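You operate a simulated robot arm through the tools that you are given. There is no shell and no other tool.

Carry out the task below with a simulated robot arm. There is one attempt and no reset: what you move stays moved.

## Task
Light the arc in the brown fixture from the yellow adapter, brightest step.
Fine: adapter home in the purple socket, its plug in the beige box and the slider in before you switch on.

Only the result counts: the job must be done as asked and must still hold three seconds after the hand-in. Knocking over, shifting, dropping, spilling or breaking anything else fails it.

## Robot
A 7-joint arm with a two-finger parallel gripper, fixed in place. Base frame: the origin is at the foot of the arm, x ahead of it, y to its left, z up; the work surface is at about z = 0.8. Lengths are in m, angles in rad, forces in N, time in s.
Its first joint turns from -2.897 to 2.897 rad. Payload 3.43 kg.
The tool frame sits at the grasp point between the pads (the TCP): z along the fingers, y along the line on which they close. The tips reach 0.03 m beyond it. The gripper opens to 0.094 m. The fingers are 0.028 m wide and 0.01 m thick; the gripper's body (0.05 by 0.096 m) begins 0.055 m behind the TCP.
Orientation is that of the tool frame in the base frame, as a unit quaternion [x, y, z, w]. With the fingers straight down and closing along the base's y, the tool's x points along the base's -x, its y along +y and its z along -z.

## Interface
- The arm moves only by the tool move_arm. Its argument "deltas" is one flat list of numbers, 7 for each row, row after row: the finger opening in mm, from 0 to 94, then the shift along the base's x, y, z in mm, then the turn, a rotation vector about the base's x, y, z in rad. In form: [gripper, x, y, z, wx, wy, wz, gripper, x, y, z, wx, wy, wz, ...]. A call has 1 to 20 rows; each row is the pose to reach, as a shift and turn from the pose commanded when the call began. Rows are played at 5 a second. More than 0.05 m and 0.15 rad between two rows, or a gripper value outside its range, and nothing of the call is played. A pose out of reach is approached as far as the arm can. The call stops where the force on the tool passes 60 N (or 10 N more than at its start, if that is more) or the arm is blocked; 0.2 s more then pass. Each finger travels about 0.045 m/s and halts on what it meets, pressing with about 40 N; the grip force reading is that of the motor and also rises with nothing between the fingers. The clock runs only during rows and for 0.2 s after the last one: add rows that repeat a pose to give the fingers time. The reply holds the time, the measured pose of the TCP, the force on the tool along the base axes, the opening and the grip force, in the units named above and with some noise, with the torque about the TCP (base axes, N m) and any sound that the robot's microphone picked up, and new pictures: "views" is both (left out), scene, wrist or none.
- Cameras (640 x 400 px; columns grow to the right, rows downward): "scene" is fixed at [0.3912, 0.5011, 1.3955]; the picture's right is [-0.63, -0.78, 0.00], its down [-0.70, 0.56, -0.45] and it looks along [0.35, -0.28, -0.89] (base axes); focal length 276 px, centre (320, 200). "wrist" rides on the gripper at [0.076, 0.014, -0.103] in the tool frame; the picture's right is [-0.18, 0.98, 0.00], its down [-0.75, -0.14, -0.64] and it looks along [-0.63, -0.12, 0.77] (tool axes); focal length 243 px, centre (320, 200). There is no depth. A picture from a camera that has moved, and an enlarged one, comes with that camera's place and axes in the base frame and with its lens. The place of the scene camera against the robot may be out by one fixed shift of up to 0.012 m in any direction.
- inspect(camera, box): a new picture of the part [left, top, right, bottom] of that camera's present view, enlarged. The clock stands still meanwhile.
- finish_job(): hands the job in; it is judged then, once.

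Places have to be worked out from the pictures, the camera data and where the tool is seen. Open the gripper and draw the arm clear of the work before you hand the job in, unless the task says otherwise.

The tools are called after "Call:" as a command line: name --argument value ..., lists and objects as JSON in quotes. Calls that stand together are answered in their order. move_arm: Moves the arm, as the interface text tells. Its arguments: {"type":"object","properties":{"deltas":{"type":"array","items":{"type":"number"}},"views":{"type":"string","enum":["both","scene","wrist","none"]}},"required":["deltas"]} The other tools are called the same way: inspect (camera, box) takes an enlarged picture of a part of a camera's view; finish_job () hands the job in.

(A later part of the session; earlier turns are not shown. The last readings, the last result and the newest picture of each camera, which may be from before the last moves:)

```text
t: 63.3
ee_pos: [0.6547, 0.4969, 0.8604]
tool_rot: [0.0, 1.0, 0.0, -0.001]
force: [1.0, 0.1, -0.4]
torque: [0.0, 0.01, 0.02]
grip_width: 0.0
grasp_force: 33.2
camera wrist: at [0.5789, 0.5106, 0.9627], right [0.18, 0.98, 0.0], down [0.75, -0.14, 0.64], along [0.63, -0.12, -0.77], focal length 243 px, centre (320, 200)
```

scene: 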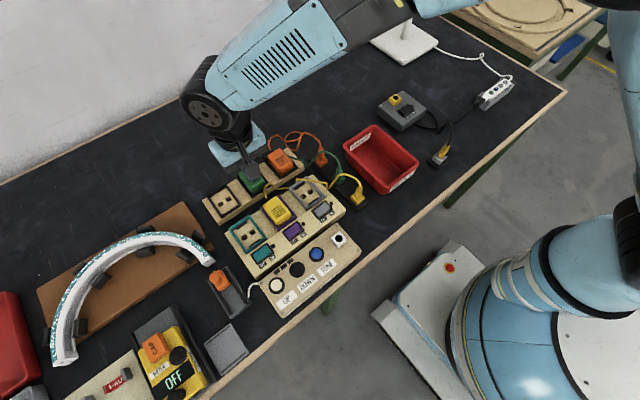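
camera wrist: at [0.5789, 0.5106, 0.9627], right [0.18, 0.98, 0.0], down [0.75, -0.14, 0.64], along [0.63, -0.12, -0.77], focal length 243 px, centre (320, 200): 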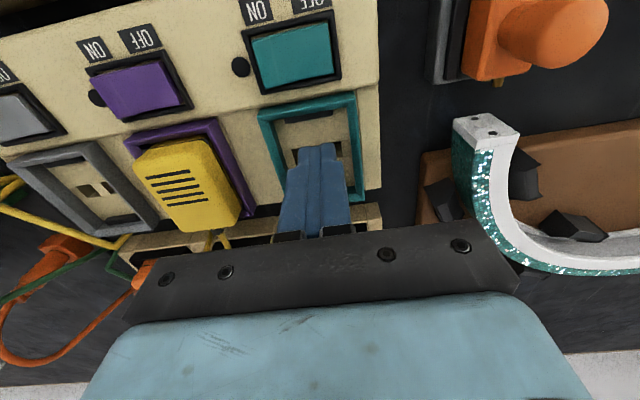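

Call:
move_arm --deltas '[0, 0, 0, -1.5, 0, 0, 0, 0, 0, 0, -3, 0, 0, 0, 0, 0, 0, -3, 0, 0, 0]' --views "none"

Call:
move_arm --deltas '[0, 0, 0, -1, 0, 0, 0, 0, 0, 0, -1.5, 0, 0, 0, 0, 0, 0, -1.5, 0, 0, 0]' --views "none"

Call:
move_arm --deltas '[0, 0, 0, -1, 0, 0, 0, 0, 0, 0, -1, 0, 0, 0]' --views "none"

```text
t: 64.1
ee_pos: [0.6555, 0.4971, 0.8571]
tool_rot: [0.0, 1.0, -0.001, -0.001]
force: [-0.2, 0.2, 0.6]
torque: [-0.01, -0.01, 0.0]
grip_width: 0.0002
grasp_force: 32.8
```

```text
t: 64.9
ee_pos: [0.654, 0.4967, 0.8563]
tool_rot: [0.0, 1.0, -0.002, 0.0]
force: [0.3, -0.2, -0.9]
torque: [0.01, 0.03, -0.03]
grip_width: 0.0003
grasp_force: 33.2
```

```text
t: 65.5
ee_pos: [0.6557, 0.4959, 0.8544]
tool_rot: [0.001, 1.0, -0.001, -0.001]
force: [-0.2, 1.0, -0.4]
torque: [-0.02, 0.02, -0.02]
grip_width: 0.0002
grasp_force: 33.4
```

Call:
move_arm --deltas '[0, 0, 0, -0.8, 0, 0, 0, 0, 0, 0, -0.8, 0, 0, 0]' --views "none"

Call:
move_arm --deltas '[0, 0, 0, -0.8, 0, 0, 0, 0, 0, 0, -0.8, 0, 0, 0]' --views "none"

Call:
move_arm --deltas '[0, 0, 0, -0.8, 0, 0, 0, 0, 0, 0, -0.8, 0, 0, 0]' --views "none"

```text
t: 66.1
ee_pos: [0.6554, 0.4969, 0.8532]
tool_rot: [0.0, 1.0, -0.001, -0.002]
force: [-1.4, -0.6, 2.3]
torque: [-0.04, -0.02, 0.01]
grip_width: 0.0001
grasp_force: 32.9
```

```text
t: 66.7
ee_pos: [0.6562, 0.4952, 0.8534]
tool_rot: [0.0, 1.0, 0.0, 0.0]
force: [-3.1, -4.6, 13.7]
torque: [-0.12, -0.11, 0.03]
grip_width: 0.0
grasp_force: 33.1
```

```text
t: 67.3
ee_pos: [0.655, 0.4968, 0.8536]
tool_rot: [0.0, 1.0, 0.001, 0.0]
force: [0.0, -5.9, 22.9]
torque: [-0.21, -0.12, 0.17]
grip_width: 0.0001
grasp_force: 33.1
```

Teal's floor is at z about 0.8234, so a home adapter's top should be at about 0.853; yellow read about 0.854, within about 1 mm. To be safe I'll press once more near each end of the yellow adapter, in case one end is slightly proud.

Call:
move_arm --deltas '[0, 0, 0, 25, 0, 0, 0, 0, 0, -30, 50, 0, 0, 0, 0, -7, -60, 50, 0, 0, 0, 0, -15, -80.5, 50, 0, 0, 0, 0, -15, -80.5, 36, 0, 0, 0, 0, -15, -80.5, 36, 0, 0, 0]' --views "wrist"

```text
t: 68.7
ee_pos: [0.6396, 0.4164, 0.8899]
tool_rot: [0.0, 1.0, -0.001, -0.001]
force: [0.2, 0.4, 0.4]
torque: [0.01, -0.03, -0.01]
grip_width: 0.0001
grasp_force: 32.9
camera wrist: at [0.563, 0.4295, 0.9906], right [0.18, 0.98, 0.0], down [0.75, -0.14, 0.64], along [0.63, -0.12, -0.77], focal length 243 px, centre (320, 200)
```

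wrist: 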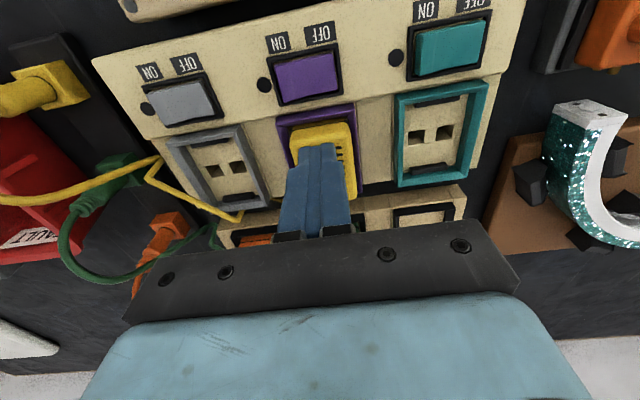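

Call:
move_arm --deltas '[0, 0, 0, -2, 0, 0, 0, 0, 0, 0, -4, 0, 0, 0, 0, 0, 0, -5, 0, 0, 0, 0, 0, 0, -5, 0, 0, 0]' --views "none"

Call:
move_arm --deltas '[0, 0, 0, -1, 0, 0, 0, 0, 0, 0, -2, 0, 0, 0, 0, 0, 0, -2, 0, 0, 0]' --views "none"

Call:
move_arm --deltas '[0, 0, 0, -1, 0, 0, 0, 0, 0, 0, -2, 0, 0, 0, 0, 0, 0, -2, 0, 0, 0]' --views "none"

```text
t: 69.7
ee_pos: [0.6394, 0.415, 0.8851]
tool_rot: [0.0, 1.0, 0.0, 0.0]
force: [-1.1, -4.3, 12.6]
torque: [-0.17, -0.02, -0.05]
grip_width: 0.0
grasp_force: 32.9
```

```text
t: 70.5
ee_pos: [0.6386, 0.4157, 0.8845]
tool_rot: [0.0, 1.0, 0.001, 0.001]
force: [-3.1, -6.4, 39.4]
torque: [-0.22, -0.12, -0.06]
grip_width: 0.0001
grasp_force: 32.8
```

```text
t: 71.1
ee_pos: [0.6406, 0.4173, 0.8841]
tool_rot: [0.0, 1.0, 0.001, 0.001]
force: [-8.0, -5.4, 17.5]
torque: [-0.24, 0.21, -0.05]
grip_width: 0.0
grasp_force: 32.9
stopped in row 2: the force on the tool passed its limit at 63 N (the readings are from after the stop); the commanded pose is now the measured one
```

Call:
move_arm --deltas '[0, 0, -1, 8, 0, 0, 0, 0, 15, -1, 10, 0, 0, 0, 0, 28, -1, 6, 0, 0, 0, 0, 28, -1, 2, 0, 0, 0, 0, 28, -1, 2, 0, 0, 0]' --views "none"

Call:
move_arm --deltas '[0, 0, 0, -1, 0, 0, 0, 0, 0, 0, -2, 0, 0, 0, 0, 0, 0, -3, 0, 0, 0, 0, 0, 0, -3, 0, 0, 0]' --views "none"

Call:
move_arm --deltas '[0, 0, 0, -1, 0, 0, 0, 0, 0, 0, -2, 0, 0, 0, 0, 0, 0, -2, 0, 0, 0]' --views "none"

```text
t: 72.3
ee_pos: [0.6694, 0.4164, 0.8836]
tool_rot: [0.0, 1.0, 0.001, 0.001]
force: [1.3, -0.1, 3.9]
torque: [0.01, 0.01, 0.03]
grip_width: 0.0
grasp_force: 33.4
```

```text
t: 73.3
ee_pos: [0.6689, 0.4139, 0.8833]
tool_rot: [0.001, 1.0, 0.002, 0.002]
force: [2.2, -5.4, 44.8]
torque: [-0.24, 0.29, 0.13]
grip_width: 0.0
grasp_force: 33.4
```

```text
t: 73.8
ee_pos: [0.6696, 0.4156, 0.8846]
tool_rot: [0.0, 1.0, 0.003, 0.002]
force: [-6.0, -4.3, 14.5]
torque: [-0.17, 0.35, 0.05]
grip_width: 0.0003
grasp_force: 32.8
stopped in row 2: the force on the tool passed its limit at 62 N (the readings are from after the stop); the commanded pose is now the measured one
```

Both ends are flat and solid at the same height, so the adapter is home in the purple socket. Next is its yellow plug in the black holder; I'll lift away and go there for a closer view.

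Call:
move_arm --deltas '[0, 0, 0, 30, -0.006, 0.004, 0, 0, 0, 0, 70, -0.006, 0.004, 0, 30, -25, -35, 85, -0.006, 0.004, 0, 60, -50, -70, 85, -0.006, 0.004, 0, 80, -75, -105, 85, -0.006, 0.004, 0, 80, -100, -140, 85, -0.006, 0.004, 0, 80, -110, -156, 85, -0.006, 0.004, 0, 80, -110, -156, 85, -0.006, 0.004, 0]' --views "both"

```text
t: 75.6
ee_pos: [0.5589, 0.2593, 0.9674]
tool_rot: [0.0, 1.0, -0.001, 0.0]
force: [0.5, 0.0, -0.1]
torque: [0.01, -0.01, 0.01]
grip_width: 0.08
grasp_force: 0.0
camera wrist: at [0.4823, 0.2735, 1.0693], right [0.18, 0.98, 0.0], down [0.75, -0.14, 0.64], along [0.63, -0.12, -0.77], focal length 243 px, centre (320, 200)
```

scene: 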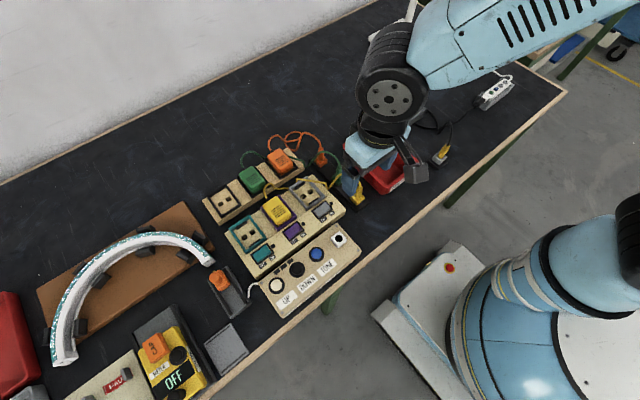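
wrist: 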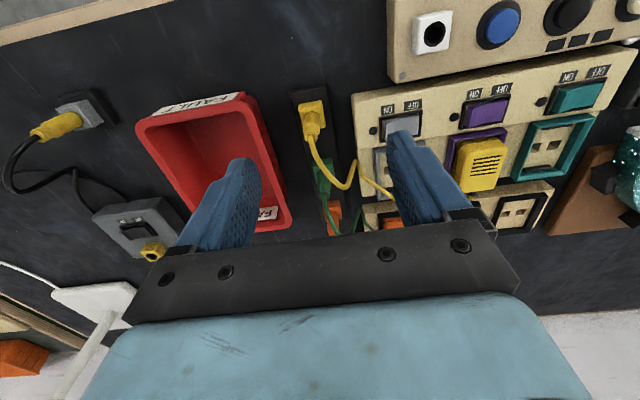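

Call:
inspect --camera "wrist" --box '[260, 60, 420, 180]'

Call:
inspect --camera "wrist" --box '[380, 0, 560, 100]'

Call:
inspect --camera "scene" --box '[300, 140, 420, 260]'

```text
3.33 times, centred on (340, 120) of wrist
camera zoom: at [0.4823, 0.2735, 1.0693], right [0.18, 0.98, 0.0], down [0.75, -0.14, 0.64], along [0.63, -0.12, -0.77], focal length 809 px, centre (253, 467)
```

zoom: 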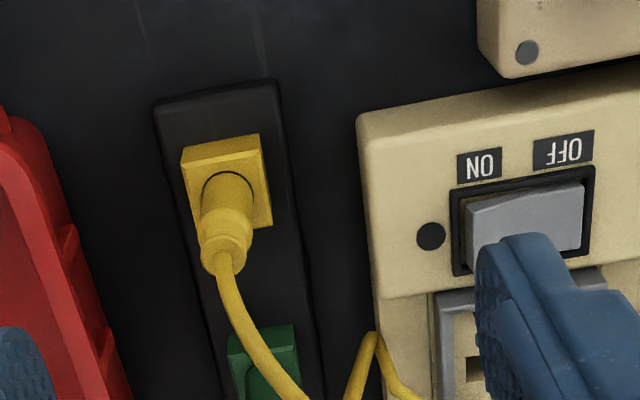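

```text
3.56 times, centred on (470, 50) of wrist
camera zoom: at [0.4823, 0.2735, 1.0693], right [0.18, 0.98, 0.0], down [0.75, -0.14, 0.64], along [0.63, -0.12, -0.77], focal length 863 px, centre (-213, 733)
```

zoom: 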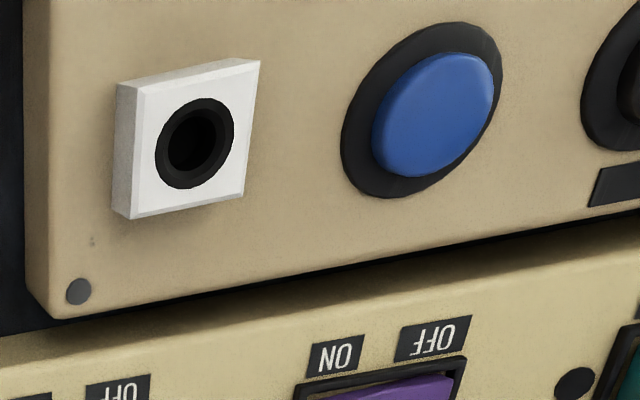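

```text
3.33 times, centred on (360, 200) of scene
camera zoom: at [0.3912, 0.5011, 1.3955], right [-0.63, -0.78, 0.0], down [-0.7, 0.56, -0.45], along [0.35, -0.28, -0.89], focal length 918 px, centre (187, 200)
```

zoom: 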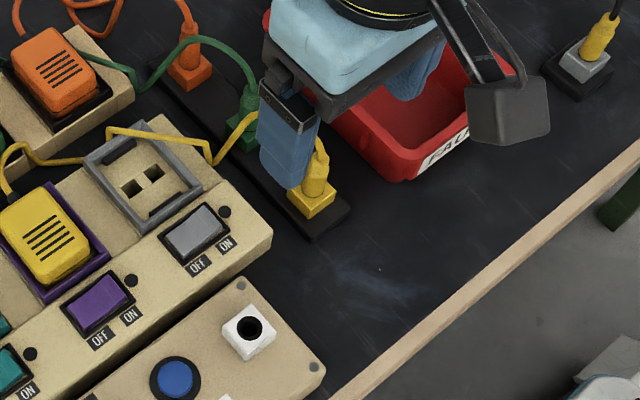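

The plug is a round yellow barrel standing upright in a small yellow parking jack. The barrel is about 15 mm across and centred near (0.577, 0.248), with the jack top at z about 0.817 and the barrel top at about 0.863. The white target jack is at about (0.519, 0.354, 0.850). I'll move above the plug with a narrow opening and check alignment.

Call:
move_arm --deltas '[60, 9, -6, -10, 0, 0, 0, 40, 18, -11, -20, 0, 0, 0, 36, 18, -11, -40, 0, 0, 0, 36, 18, -11, -55, 0, 0, 0, 36, 18, -11, -55, 0, 0, 0]' --views "both"

Call:
inspect --camera "wrist" --box '[230, 60, 410, 200]'

```text
t: 76.8
ee_pos: [0.5775, 0.2484, 0.9141]
tool_rot: [0.0, 1.0, -0.003, 0.0]
force: [-0.1, 0.5, 0.6]
torque: [-0.03, -0.01, -0.02]
grip_width: 0.0358
grasp_force: 0.0
camera wrist: at [0.5005, 0.2625, 1.0159], right [0.18, 0.98, 0.0], down [0.75, -0.14, 0.64], along [0.63, -0.12, -0.77], focal length 243 px, centre (320, 200)
```

scene: 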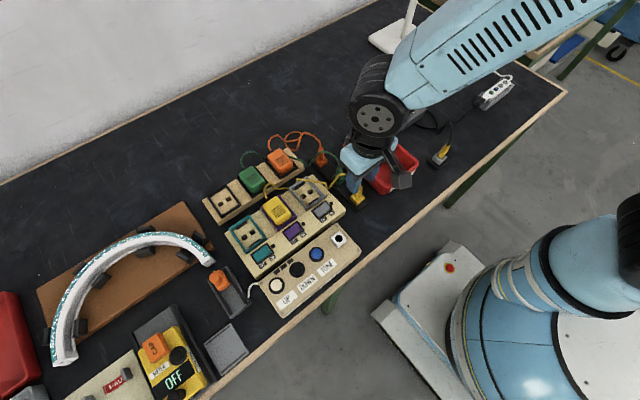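
wrist: 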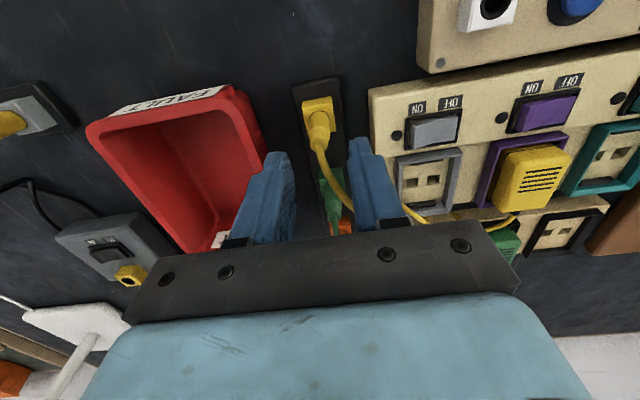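

```text
2.86 times, centred on (320, 130) of wrist
camera zoom: at [0.5005, 0.2625, 1.0159], right [0.18, 0.98, 0.0], down [0.75, -0.14, 0.64], along [0.63, -0.12, -0.77], focal length 693 px, centre (320, 400)
```

zoom: 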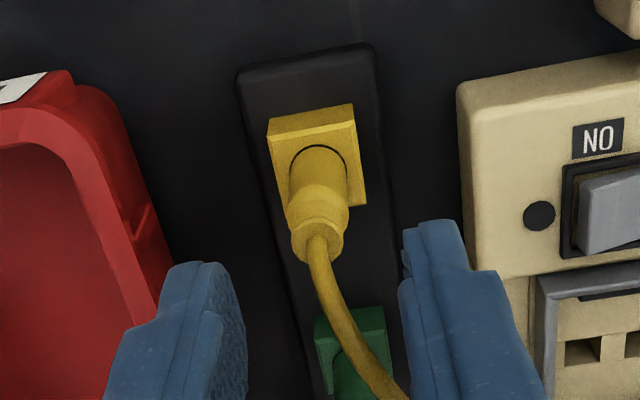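

Alignment is good: the barrel base projects to about (0.578, 0.248), right under the TCP. I'll descend so the tips stop at about z = 0.827, above the parking jack's top, then check.

Call:
move_arm --deltas '[36, 0, 0, -20, 0, 0, 0, 36, 0, 0, -40, 0, 0, 0, 36, 0, 0, -57, 0, 0, 0, 36, 0, 0, -57, 0, 0, 0]' --views "both"

Call:
inspect --camera "wrist" --box '[230, 80, 410, 230]'

Call:
inspect --camera "scene" --box '[300, 140, 420, 240]'

```text
t: 77.8
ee_pos: [0.5772, 0.2506, 0.857]
tool_rot: [0.001, 1.0, -0.001, -0.001]
force: [-0.3, -0.3, 0.4]
torque: [0.02, 0.01, 0.02]
grip_width: 0.0358
grasp_force: 0.1
camera wrist: at [0.4994, 0.2639, 0.9582], right [0.18, 0.98, 0.0], down [0.75, -0.14, 0.64], along [0.63, -0.12, -0.77], focal length 243 px, centre (320, 200)
```

scene: 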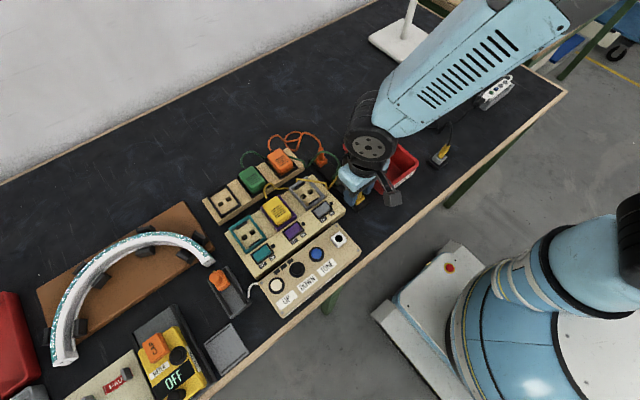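
wrist: 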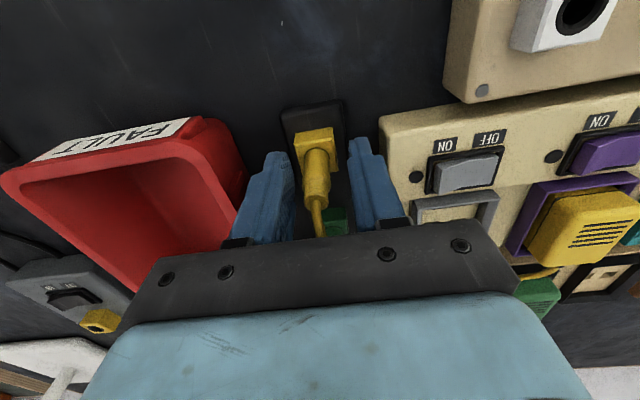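

```text
2.67 times, centred on (320, 155) of wrist
camera zoom: at [0.4994, 0.2639, 0.9582], right [0.18, 0.98, 0.0], down [0.75, -0.14, 0.64], along [0.63, -0.12, -0.77], focal length 647 px, centre (320, 320)
```

zoom: 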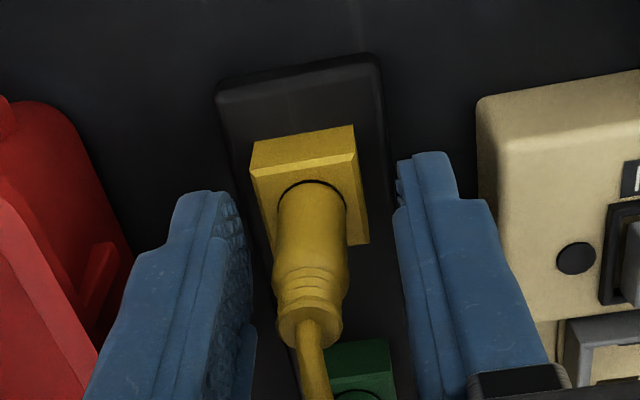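

```text
4.00 times, centred on (360, 190) of scene
camera zoom: at [0.3912, 0.5011, 1.3955], right [-0.63, -0.78, 0.0], down [-0.7, 0.56, -0.45], along [0.35, -0.28, -0.89], focal length 1102 px, centre (160, 240)
```

zoom: 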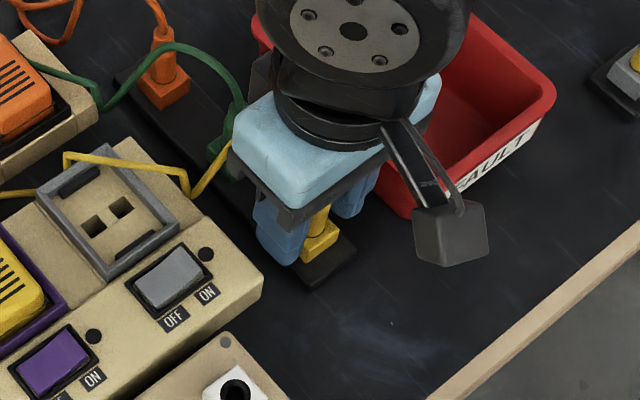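

Using three views, the parking jack's top comes out at z about 0.832 and the plug centre at about (0.572, 0.249), so my tips are slightly too low. I'll raise by 9 mm, shift 5 mm in -x, and then close on the barrel.

Call:
move_arm --deltas '[36, 0, 0, 6, 0, 0, 0, 36, -5, -0.5, 10, 0, 0, 0, 36, -5, -0.5, 10, 0, 0, 0, 26, -5, -0.5, 10, 0, 0, 0, 14, -5, -0.5, 10, 0, 0, 0, 0, -5, -0.5, 10, 0, 0, 0, 0, -5, -0.5, 10, 0, 0, 0]' --views "both"

Call:
inspect --camera "wrist" --box '[230, 80, 410, 230]'

```text
t: 79.4
ee_pos: [0.573, 0.2493, 0.8661]
tool_rot: [-0.001, 1.0, -0.002, 0.0]
force: [-0.3, -1.5, 0.5]
torque: [-0.11, 0.04, -0.04]
grip_width: 0.0133
grasp_force: 39.9
camera wrist: at [0.4958, 0.2634, 0.9683], right [0.18, 0.98, 0.0], down [0.75, -0.14, 0.64], along [0.63, -0.12, -0.77], focal length 243 px, centre (320, 200)
```

scene: 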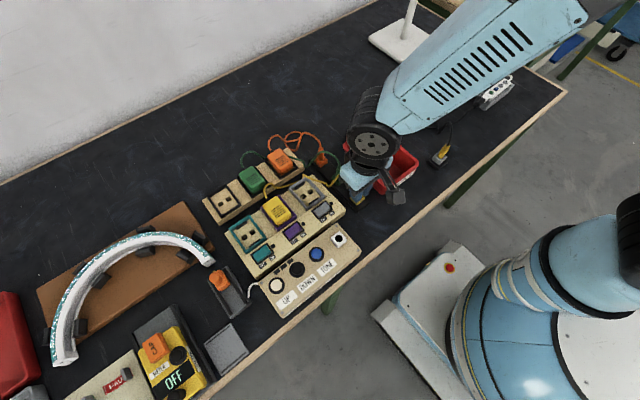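
wrist: 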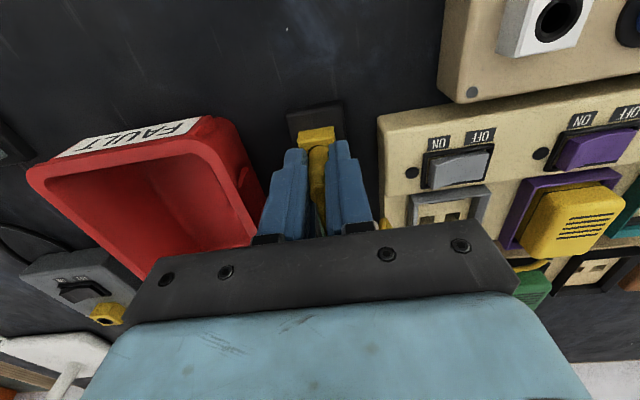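

```text
2.67 times, centred on (320, 155) of wrist
camera zoom: at [0.4958, 0.2634, 0.9683], right [0.18, 0.98, 0.0], down [0.75, -0.14, 0.64], along [0.63, -0.12, -0.77], focal length 647 px, centre (320, 320)
```

zoom: 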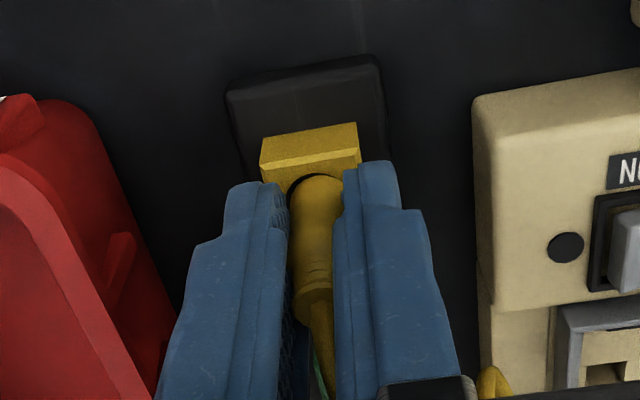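

Gripped the barrel at 13.3 mm width with 40 N. I'll pull it straight up slowly, checking force and width.

Call:
move_arm --deltas '[0, 0, 0, 1.5, 0, 0, 0, 0, 0, 0, 3, 0, 0, 0, 0, 0, 0, 4, 0, 0, 0, 0, 0, 0, 4, 0, 0, 0]' --views "wrist"

Call:
inspect --camera "wrist" --box '[230, 80, 410, 230]'

```text
t: 80.4
ee_pos: [0.5737, 0.2474, 0.87]
tool_rot: [0.0, 1.0, 0.0, 0.0]
force: [0.0, -0.6, -0.5]
torque: [-0.05, 0.01, 0.02]
grip_width: 0.0131
grasp_force: 39.8
camera wrist: at [0.496, 0.2627, 0.9721], right [0.18, 0.98, 0.0], down [0.75, -0.14, 0.64], along [0.63, -0.12, -0.77], focal length 243 px, centre (320, 200)
```

wrist: 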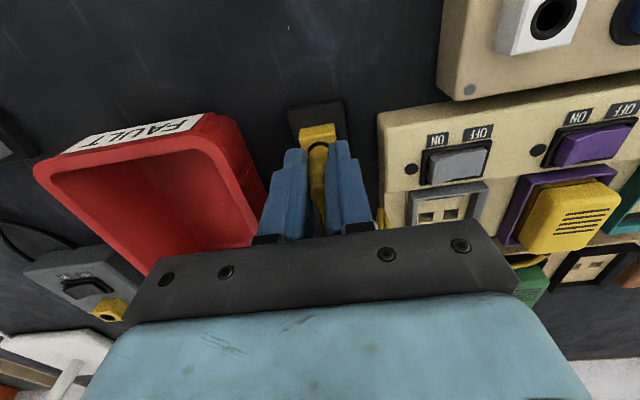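

```text
2.67 times, centred on (320, 155) of wrist
camera zoom: at [0.496, 0.2627, 0.9721], right [0.18, 0.98, 0.0], down [0.75, -0.14, 0.64], along [0.63, -0.12, -0.77], focal length 647 px, centre (320, 320)
```

zoom: 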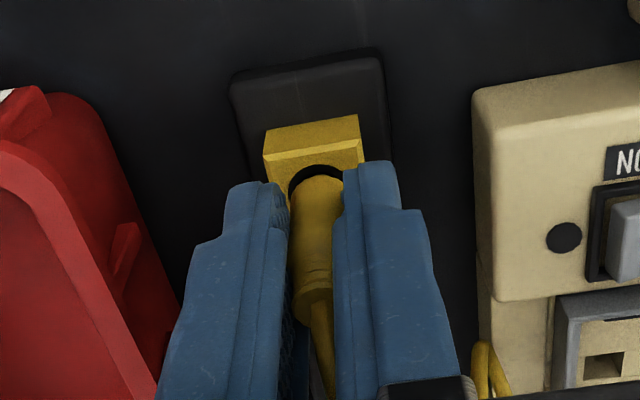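

The plug is coming out of its parking jack and the dark hole now shows beneath it. I'll continue up.

Call:
move_arm --deltas '[0, 0, 0, 3, 0, 0, 0, 0, 0, 0, 7, 0, 0, 0, 0, 0, 0, 12, 0, 0, 0, 0, 0, 0, 18, 0, 0, 0, 0, 0, 0, 26, 0, 0, 0, 0, 0, 0, 36, 0, 0, 0, 0, 0, 0, 46, 0, 0, 0, 0, 0, 0, 46, 0, 0, 0]' --views "both"

Call:
inspect --camera "wrist" --box '[230, 80, 410, 230]'

Call:
inspect --camera "scene" --box '[300, 120, 420, 220]'

```text
t: 82.2
ee_pos: [0.5732, 0.2483, 0.9164]
tool_rot: [0.0, 1.0, -0.002, -0.001]
force: [0.0, 0.0, -0.2]
torque: [0.05, 0.01, 0.01]
grip_width: 0.0133
grasp_force: 40.0
camera wrist: at [0.4959, 0.2627, 1.0182], right [0.18, 0.98, 0.0], down [0.75, -0.14, 0.64], along [0.63, -0.12, -0.77], focal length 243 px, centre (320, 200)
```

scene: 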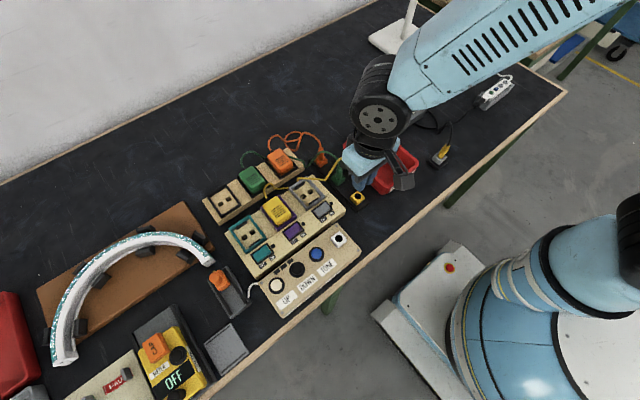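
wrist: 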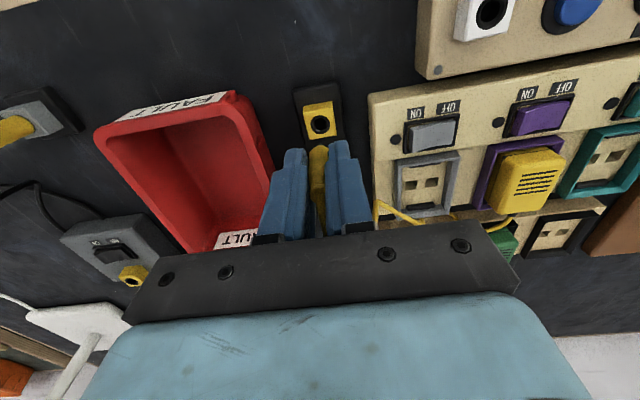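

```text
2.67 times, centred on (320, 155) of wrist
camera zoom: at [0.4959, 0.2627, 1.0182], right [0.18, 0.98, 0.0], down [0.75, -0.14, 0.64], along [0.63, -0.12, -0.77], focal length 647 px, centre (320, 320)
```

zoom: 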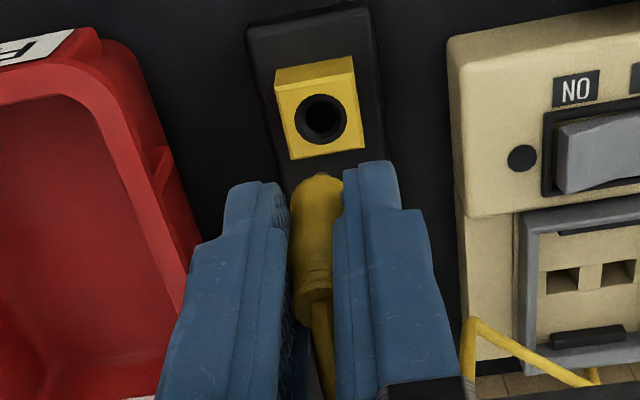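

```text
4.00 times, centred on (360, 170) of scene
camera zoom: at [0.3912, 0.5011, 1.3955], right [-0.63, -0.78, 0.0], down [-0.7, 0.56, -0.45], along [0.35, -0.28, -0.89], focal length 1102 px, centre (160, 320)
```

zoom: 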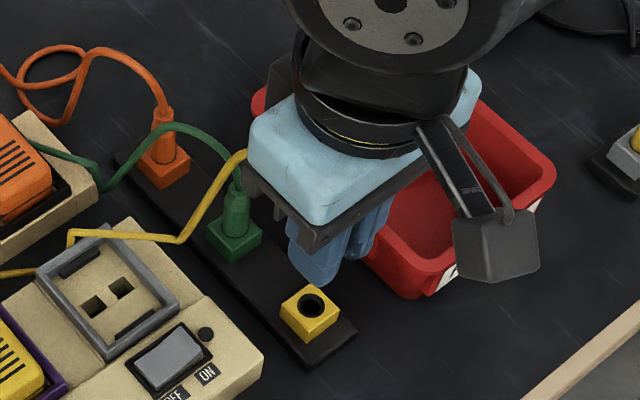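

The plug is free and the parking jack hole is visible at (321,118) in this zoom. I'll carry the plug to above the white jack, raised 18 mm because that jack is taller, so the white hole should appear at the same spot in the picture.

Call:
move_arm --deltas '[0, 0, 0, 18, 0, 0, 0, 0, -13, 27, 18, 0, 0, 0, 0, -27, 53, 18, 0, 0, 0, 0, -40, 79, 18, 0, 0, 0, 0, -53.4, 105.2, 18, 0, 0, 0, 0, -53.4, 105.2, 18, 0, 0, 0, 0, -53.4, 105.2, 18, 0, 0, 0]' --views "both"

Call:
inspect --camera "wrist" --box '[230, 80, 410, 230]'

Call:
inspect --camera "scene" --box '[270, 160, 390, 260]'

```text
t: 83.8
ee_pos: [0.5201, 0.3533, 0.9325]
tool_rot: [0.001, 1.0, -0.002, 0.0]
force: [0.1, 0.2, 0.1]
torque: [0.01, -0.04, -0.02]
grip_width: 0.0133
grasp_force: 39.6
camera wrist: at [0.4436, 0.3671, 1.0347], right [0.18, 0.98, 0.0], down [0.75, -0.14, 0.64], along [0.63, -0.12, -0.77], focal length 243 px, centre (320, 200)
```

scene: 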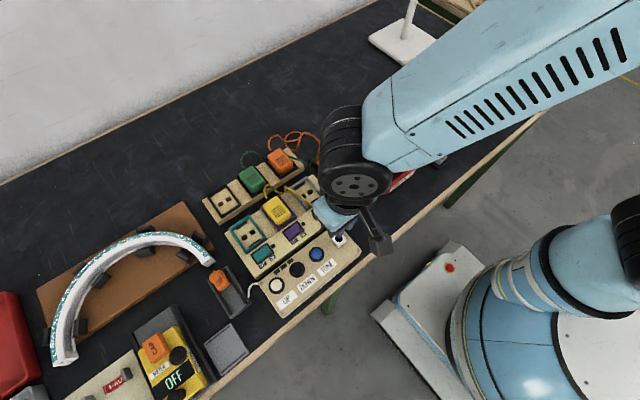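
wrist: 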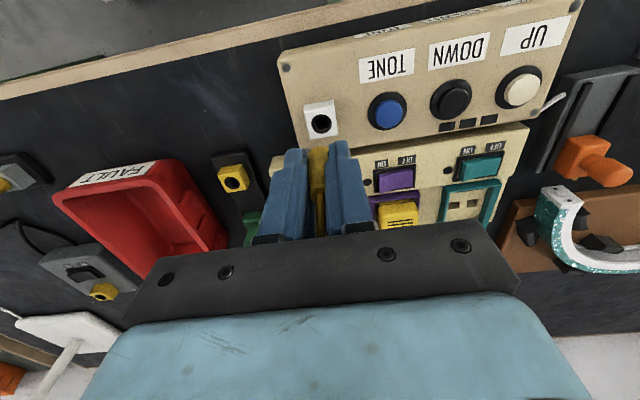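

```text
2.67 times, centred on (320, 155) of wrist
camera zoom: at [0.4436, 0.3671, 1.0347], right [0.18, 0.98, 0.0], down [0.75, -0.14, 0.64], along [0.63, -0.12, -0.77], focal length 647 px, centre (320, 320)
```

zoom: 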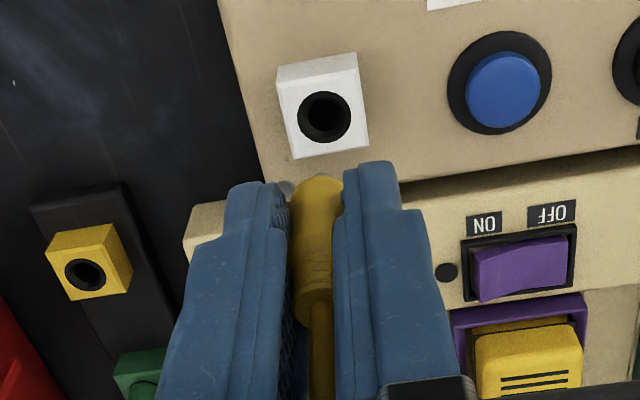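

```text
4.00 times, centred on (330, 210) of scene
camera zoom: at [0.3912, 0.5011, 1.3955], right [-0.63, -0.78, 0.0], down [-0.7, 0.56, -0.45], along [0.35, -0.28, -0.89], focal length 1102 px, centre (280, 160)
```

zoom: 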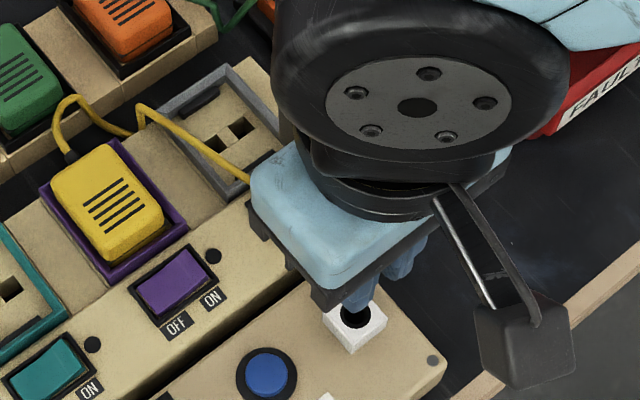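

The white hole appears at (324,117) versus (321,118) for the parking hole, and the sizes match, so I'm within about 1 mm. I'll shift +0.9 mm in y and lower towards the jack.

Call:
move_arm --deltas '[0, 0, 0.9, -10, 0, 0, 0, 0, 0, 0.9, -20, 0, 0, 0, 0, 0, 0.9, -26, 0, 0, 0, 0, 0, 0.9, -26, 0, 0, 0]' --views "wrist"

Call:
inspect --camera "wrist" --box '[230, 80, 410, 230]'

Call:
inspect --camera "scene" --box '[290, 180, 390, 260]'

```text
t: 84.8
ee_pos: [0.5196, 0.3562, 0.9085]
tool_rot: [0.0, 1.0, -0.002, 0.0]
force: [0.8, -0.5, -0.3]
torque: [0.02, 0.0, 0.04]
grip_width: 0.013
grasp_force: 39.5
camera wrist: at [0.4431, 0.3685, 1.0101], right [0.18, 0.98, 0.0], down [0.75, -0.14, 0.64], along [0.63, -0.12, -0.77], focal length 243 px, centre (320, 200)
```

wrist: 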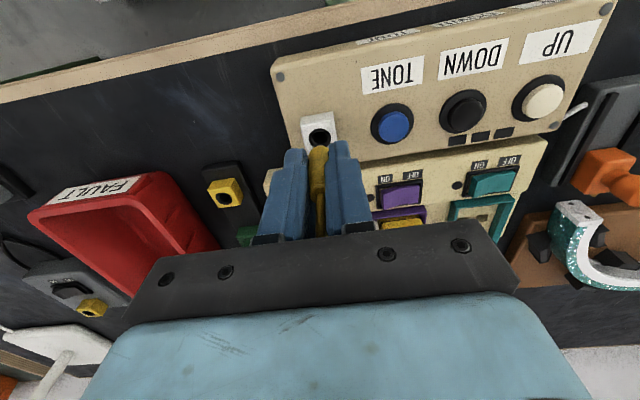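

```text
2.67 times, centred on (320, 155) of wrist
camera zoom: at [0.4431, 0.3685, 1.0101], right [0.18, 0.98, 0.0], down [0.75, -0.14, 0.64], along [0.63, -0.12, -0.77], focal length 647 px, centre (320, 320)
```

zoom: 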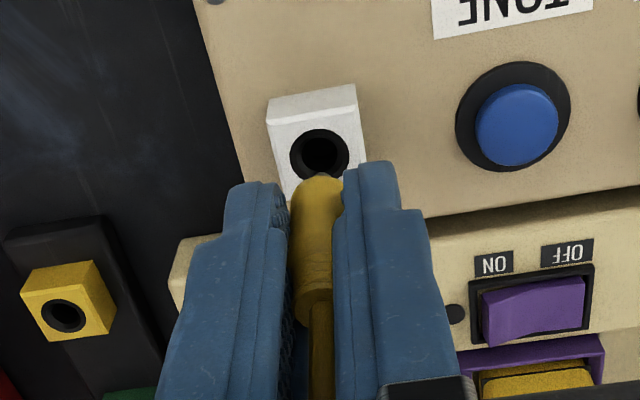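

```text
5.00 times, centred on (340, 220) of scene
camera zoom: at [0.3912, 0.5011, 1.3955], right [-0.63, -0.78, 0.0], down [-0.7, 0.56, -0.45], along [0.35, -0.28, -0.89], focal length 1378 px, centre (220, 100)
```

zoom: 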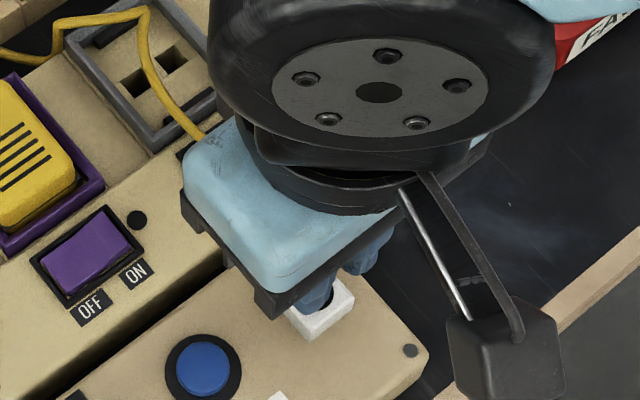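

The plug tip is visible just above the white hole and centred on it. I'll lower in small steps, watching the force.

Call:
move_arm --deltas '[0, 0, 0, -3, 0, 0, 0, 0, 0, 0, -6, 0, 0, 0, 0, 0, 0, -9, 0, 0, 0, 0, 0, 0, -9, 0, 0, 0]' --views "wrist"

Call:
inspect --camera "wrist" --box '[230, 80, 410, 230]'

```text
t: 85.8
ee_pos: [0.5196, 0.3557, 0.898]
tool_rot: [0.0, 1.0, -0.001, 0.0]
force: [0.5, -0.3, 0.3]
torque: [0.02, 0.01, -0.02]
grip_width: 0.0132
grasp_force: 39.8
camera wrist: at [0.443, 0.3688, 1.0009], right [0.18, 0.98, 0.0], down [0.75, -0.14, 0.64], along [0.63, -0.12, -0.77], focal length 243 px, centre (320, 200)
```

wrist: 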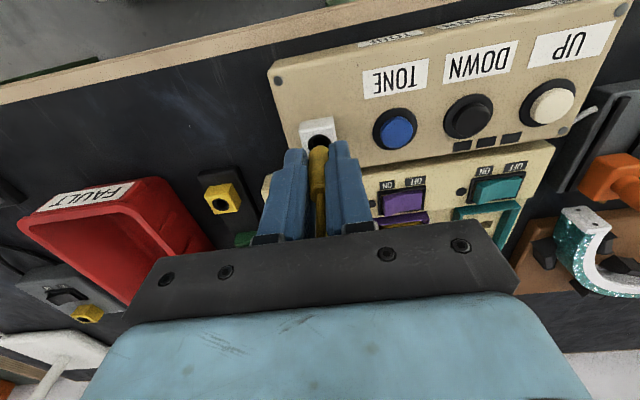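

```text
2.67 times, centred on (320, 155) of wrist
camera zoom: at [0.443, 0.3688, 1.0009], right [0.18, 0.98, 0.0], down [0.75, -0.14, 0.64], along [0.63, -0.12, -0.77], focal length 647 px, centre (320, 320)
```

zoom: 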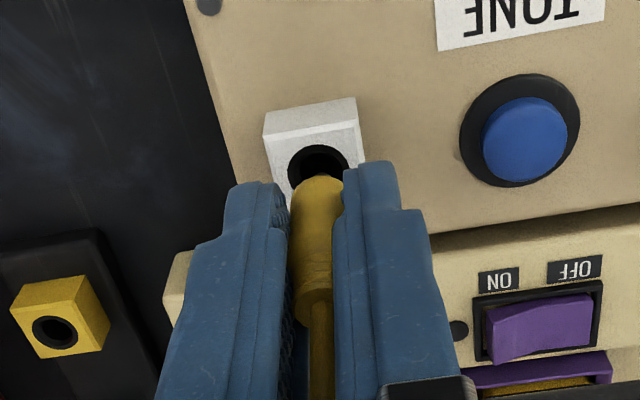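

Call:
move_arm --deltas '[0, 0, 0, -1.5, 0, 0, 0, 0, 0, 0, -3, 0, 0, 0, 0, 0, 0, -3, 0, 0, 0]' --views "none"

Call:
move_arm --deltas '[0, 0, 0, -1.5, 0, 0, 0, 0, 0, 0, -3, 0, 0, 0, 0, 0, 0, -3, 0, 0, 0]' --views "none"

Call:
move_arm --deltas '[0, 0, 0, -1.5, 0, 0, 0, 0, 0, 0, -3, 0, 0, 0, 0, 0, 0, -3, 0, 0, 0]' --views "wrist"

```text
t: 86.6
ee_pos: [0.519, 0.3547, 0.8956]
tool_rot: [0.0, 1.0, -0.002, 0.0]
force: [-2.9, -0.1, 2.2]
torque: [0.03, 0.16, 0.02]
grip_width: 0.0134
grasp_force: 40.3
```

```text
t: 87.4
ee_pos: [0.518, 0.355, 0.8921]
tool_rot: [0.0, 1.0, -0.002, -0.001]
force: [-11.3, 0.4, 1.3]
torque: [0.04, 0.49, -0.01]
grip_width: 0.0134
grasp_force: 39.8
```

```text
t: 88.2
ee_pos: [0.5198, 0.3545, 0.8884]
tool_rot: [0.0, 1.0, -0.003, 0.0]
force: [-11.7, 1.2, 5.9]
torque: [0.06, 0.5, 0.01]
grip_width: 0.0133
grasp_force: 40.5
camera wrist: at [0.442, 0.3685, 0.9915], right [0.18, 0.98, 0.0], down [0.75, -0.14, 0.64], along [0.63, -0.12, -0.77], focal length 243 px, centre (320, 200)
```

wrist: 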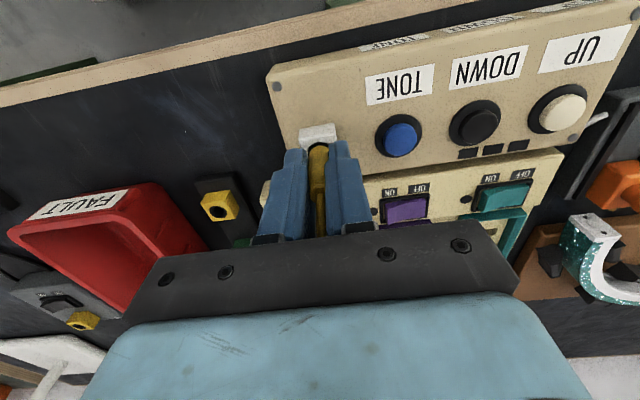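

The pin is in the hole, but there is an 11 N side load in -x, so the hole is about 1 mm further towards -x. I'll shift 1 mm in -x to relieve it and continue.

Call:
move_arm --deltas '[0, -0.5, 0, 0, 0, 0, 0, 0, -1, 0, 0, 0, 0, 0, 0, -1, 0, 0, 0, 0, 0]' --views "none"

Call:
move_arm --deltas '[0, 0, 0, -1, 0, 0, 0, 0, 0, 0, -2, 0, 0, 0, 0, 0, 0, -2, 0, 0, 0]' --views "wrist"

Call:
inspect --camera "wrist" --box '[230, 80, 410, 230]'

```text
t: 89.0
ee_pos: [0.5191, 0.355, 0.8889]
tool_rot: [0.0, 1.0, -0.003, 0.0]
force: [-5.5, -1.1, 1.0]
torque: [-0.07, 0.21, 0.0]
grip_width: 0.0134
grasp_force: 40.1
```

```text
t: 89.8
ee_pos: [0.5179, 0.3544, 0.8883]
tool_rot: [-0.001, 1.0, -0.002, 0.0]
force: [-13.0, -8.3, 23.1]
torque: [-0.18, 0.18, -0.02]
grip_width: 0.0131
grasp_force: 40.3
camera wrist: at [0.441, 0.3683, 0.9907], right [0.18, 0.98, 0.0], down [0.75, -0.14, 0.64], along [0.63, -0.12, -0.77], focal length 243 px, centre (320, 200)
```

wrist: 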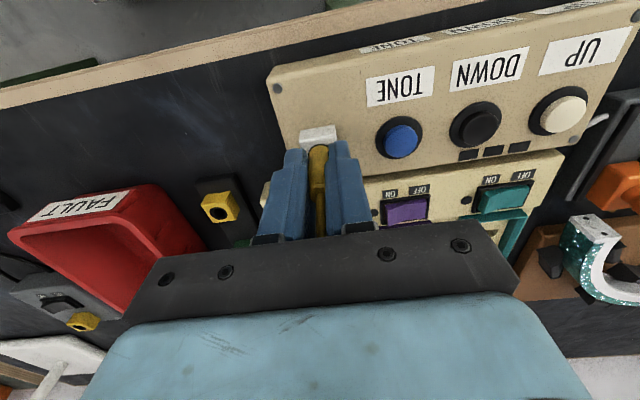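

```text
2.67 times, centred on (320, 155) of wrist
camera zoom: at [0.441, 0.3683, 0.9907], right [0.18, 0.98, 0.0], down [0.75, -0.14, 0.64], along [0.63, -0.12, -0.77], focal length 647 px, centre (320, 320)
```

zoom: 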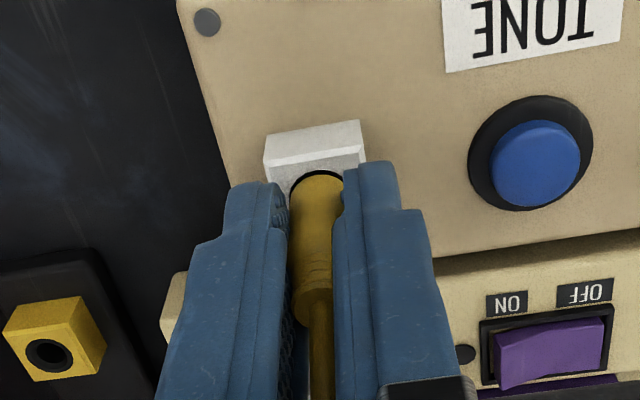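

Now 23 N with the barrel base near the jack face, similar to the parked picture. I'll push a bit more to see whether it still travels.

Call:
move_arm --deltas '[0, 0, 0.5, -0.7, 0, 0, 0, 0, 0, 0.5, -1.4, 0, 0, 0, 0, 0, 0.5, -1.4, 0, 0, 0]' --views "none"

Call:
move_arm --deltas '[0, 0, 0, -0.7, 0, 0, 0, 0, 0, 0, -1.2, 0, 0, 0, 0, 0, 0, -1.2, 0, 0, 0]' --views "wrist"

Call:
inspect --camera "wrist" --box '[230, 80, 410, 230]'

```text
t: 90.6
ee_pos: [0.5177, 0.3538, 0.8875]
tool_rot: [0.0, 1.0, 0.0, 0.001]
force: [-4.5, -18.2, 36.3]
torque: [-0.43, -0.05, -0.06]
grip_width: 0.0131
grasp_force: 40.0
```

```text
t: 91.4
ee_pos: [0.5188, 0.3544, 0.8862]
tool_rot: [0.002, 1.0, -0.001, 0.001]
force: [2.7, -15.1, 35.7]
torque: [-0.31, -0.24, -0.06]
grip_width: 0.0132
grasp_force: 39.9
camera wrist: at [0.4413, 0.3682, 0.9876], right [0.19, 0.98, 0.0], down [0.75, -0.14, 0.64], along [0.63, -0.12, -0.77], focal length 243 px, centre (320, 200)
```

wrist: 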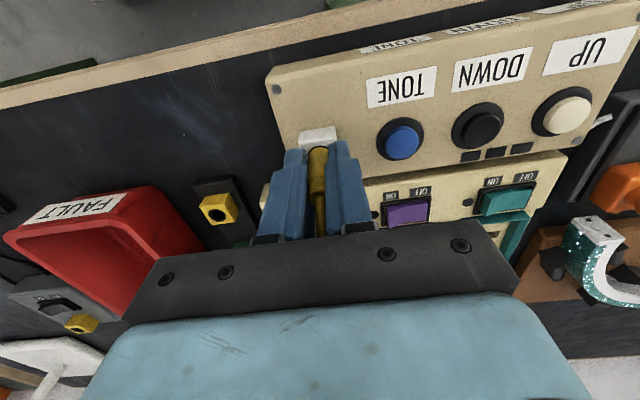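

```text
2.67 times, centred on (320, 155) of wrist
camera zoom: at [0.4413, 0.3682, 0.9876], right [0.19, 0.98, 0.0], down [0.75, -0.14, 0.64], along [0.63, -0.12, -0.77], focal length 647 px, centre (320, 320)
```

zoom: 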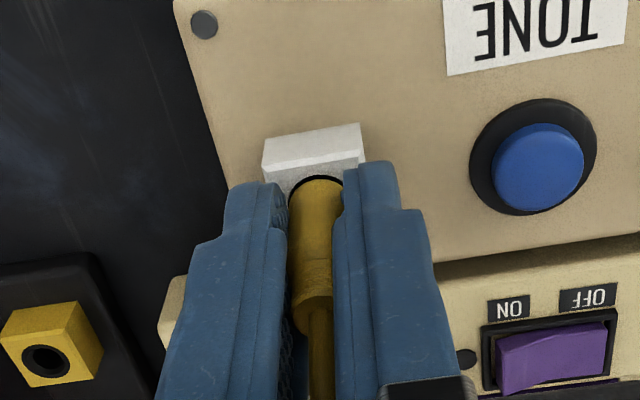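

The side load is now -15 N in y, so I'll back off 1.4 mm in -y and keep pressing gently.

Call:
move_arm --deltas '[0, 0, -0.7, 0, 0, 0, 0, 0, 0, -1.4, 0, 0, 0, 0, 0, 0, -1.4, 0, 0, 0, 0]' --views "none"

Call:
move_arm --deltas '[0, 0, 0, -0.7, 0, 0, 0, 0, 0, 0, -1.2, 0, 0, 0, 0, 0, 0, -1.2, 0, 0, 0]' --views "none"

```text
t: 92.2
ee_pos: [0.5185, 0.3534, 0.8852]
tool_rot: [0.0, 1.0, 0.0, 0.002]
force: [4.9, 5.1, 28.7]
torque: [0.14, -0.26, 0.01]
grip_width: 0.0131
grasp_force: 39.8
```

```text
t: 93.0
ee_pos: [0.5181, 0.3545, 0.8849]
tool_rot: [-0.001, 1.0, 0.0, 0.0]
force: [2.6, 9.6, 46.3]
torque: [0.24, -0.15, 0.0]
grip_width: 0.0133
grasp_force: 40.4
```

It's still moving in slowly (TCP 0.885, 46 N), and the parked geometry predicts full seating at about 0.884. A little more push.

Call:
move_arm --deltas '[0, 0, -0.3, -0.4, 0, 0, 0, 0, 0, -0.6, -0.8, 0, 0, 0, 0, 0, -0.6, -0.8, 0, 0, 0]' --views "none"

Call:
move_arm --deltas '[0, 0, 0, -0.4, 0, 0, 0, 0, 0, 0, -0.8, 0, 0, 0, 0, 0, 0, -0.8, 0, 0, 0]' --views "both"

Call:
inspect --camera "wrist" --box '[230, 80, 410, 230]'

Call:
inspect --camera "scene" --box '[290, 180, 390, 260]'

```text
t: 93.6
ee_pos: [0.518, 0.355, 0.8849]
tool_rot: [-0.001, 1.0, 0.0, 0.001]
force: [-8.1, -0.8, 6.4]
torque: [-0.02, 0.28, -0.03]
grip_width: 0.0135
grasp_force: 39.6
stopped in row 2: the force on the tool passed its limit at 61 N (the readings are from after the stop); the commanded pose is now the measured one
```

```text
t: 94.4
ee_pos: [0.5177, 0.355, 0.8851]
tool_rot: [0.0, 1.0, 0.001, 0.001]
force: [-18.2, -3.8, 34.3]
torque: [-0.15, 0.57, 0.01]
grip_width: 0.0131
grasp_force: 40.2
camera wrist: at [0.441, 0.3677, 0.987], right [0.18, 0.98, 0.0], down [0.75, -0.14, 0.64], along [0.63, -0.12, -0.76], focal length 243 px, centre (320, 200)
```

scene: 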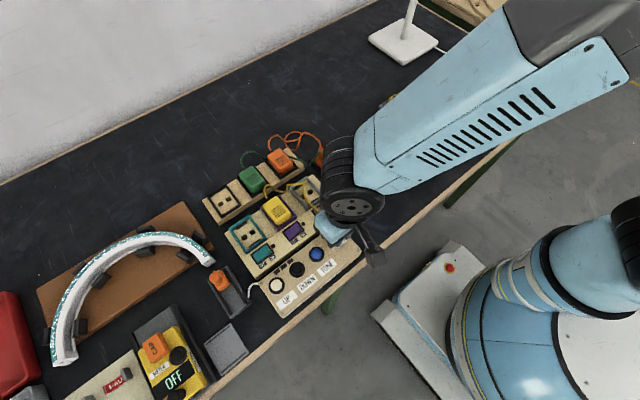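
wrist: 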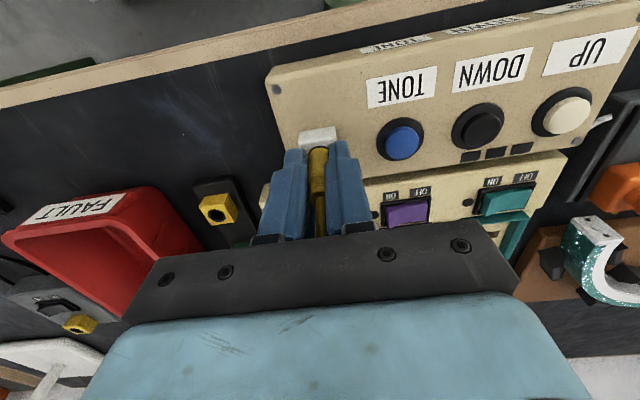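

```text
2.67 times, centred on (320, 155) of wrist
camera zoom: at [0.441, 0.3677, 0.987], right [0.18, 0.98, 0.0], down [0.75, -0.14, 0.64], along [0.63, -0.12, -0.76], focal length 647 px, centre (320, 320)
```

zoom: 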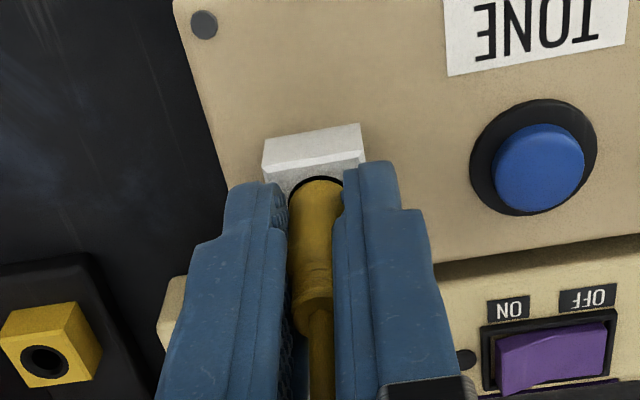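

```text
5.00 times, centred on (340, 220) of scene
camera zoom: at [0.3912, 0.5011, 1.3955], right [-0.63, -0.78, 0.0], down [-0.7, 0.56, -0.45], along [0.35, -0.28, -0.89], focal length 1378 px, centre (220, 100)
```

zoom: 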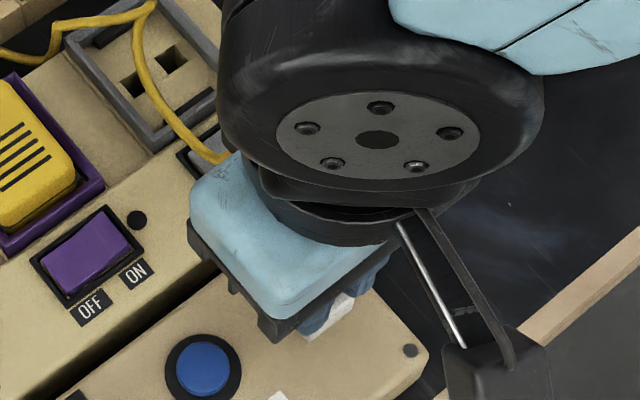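

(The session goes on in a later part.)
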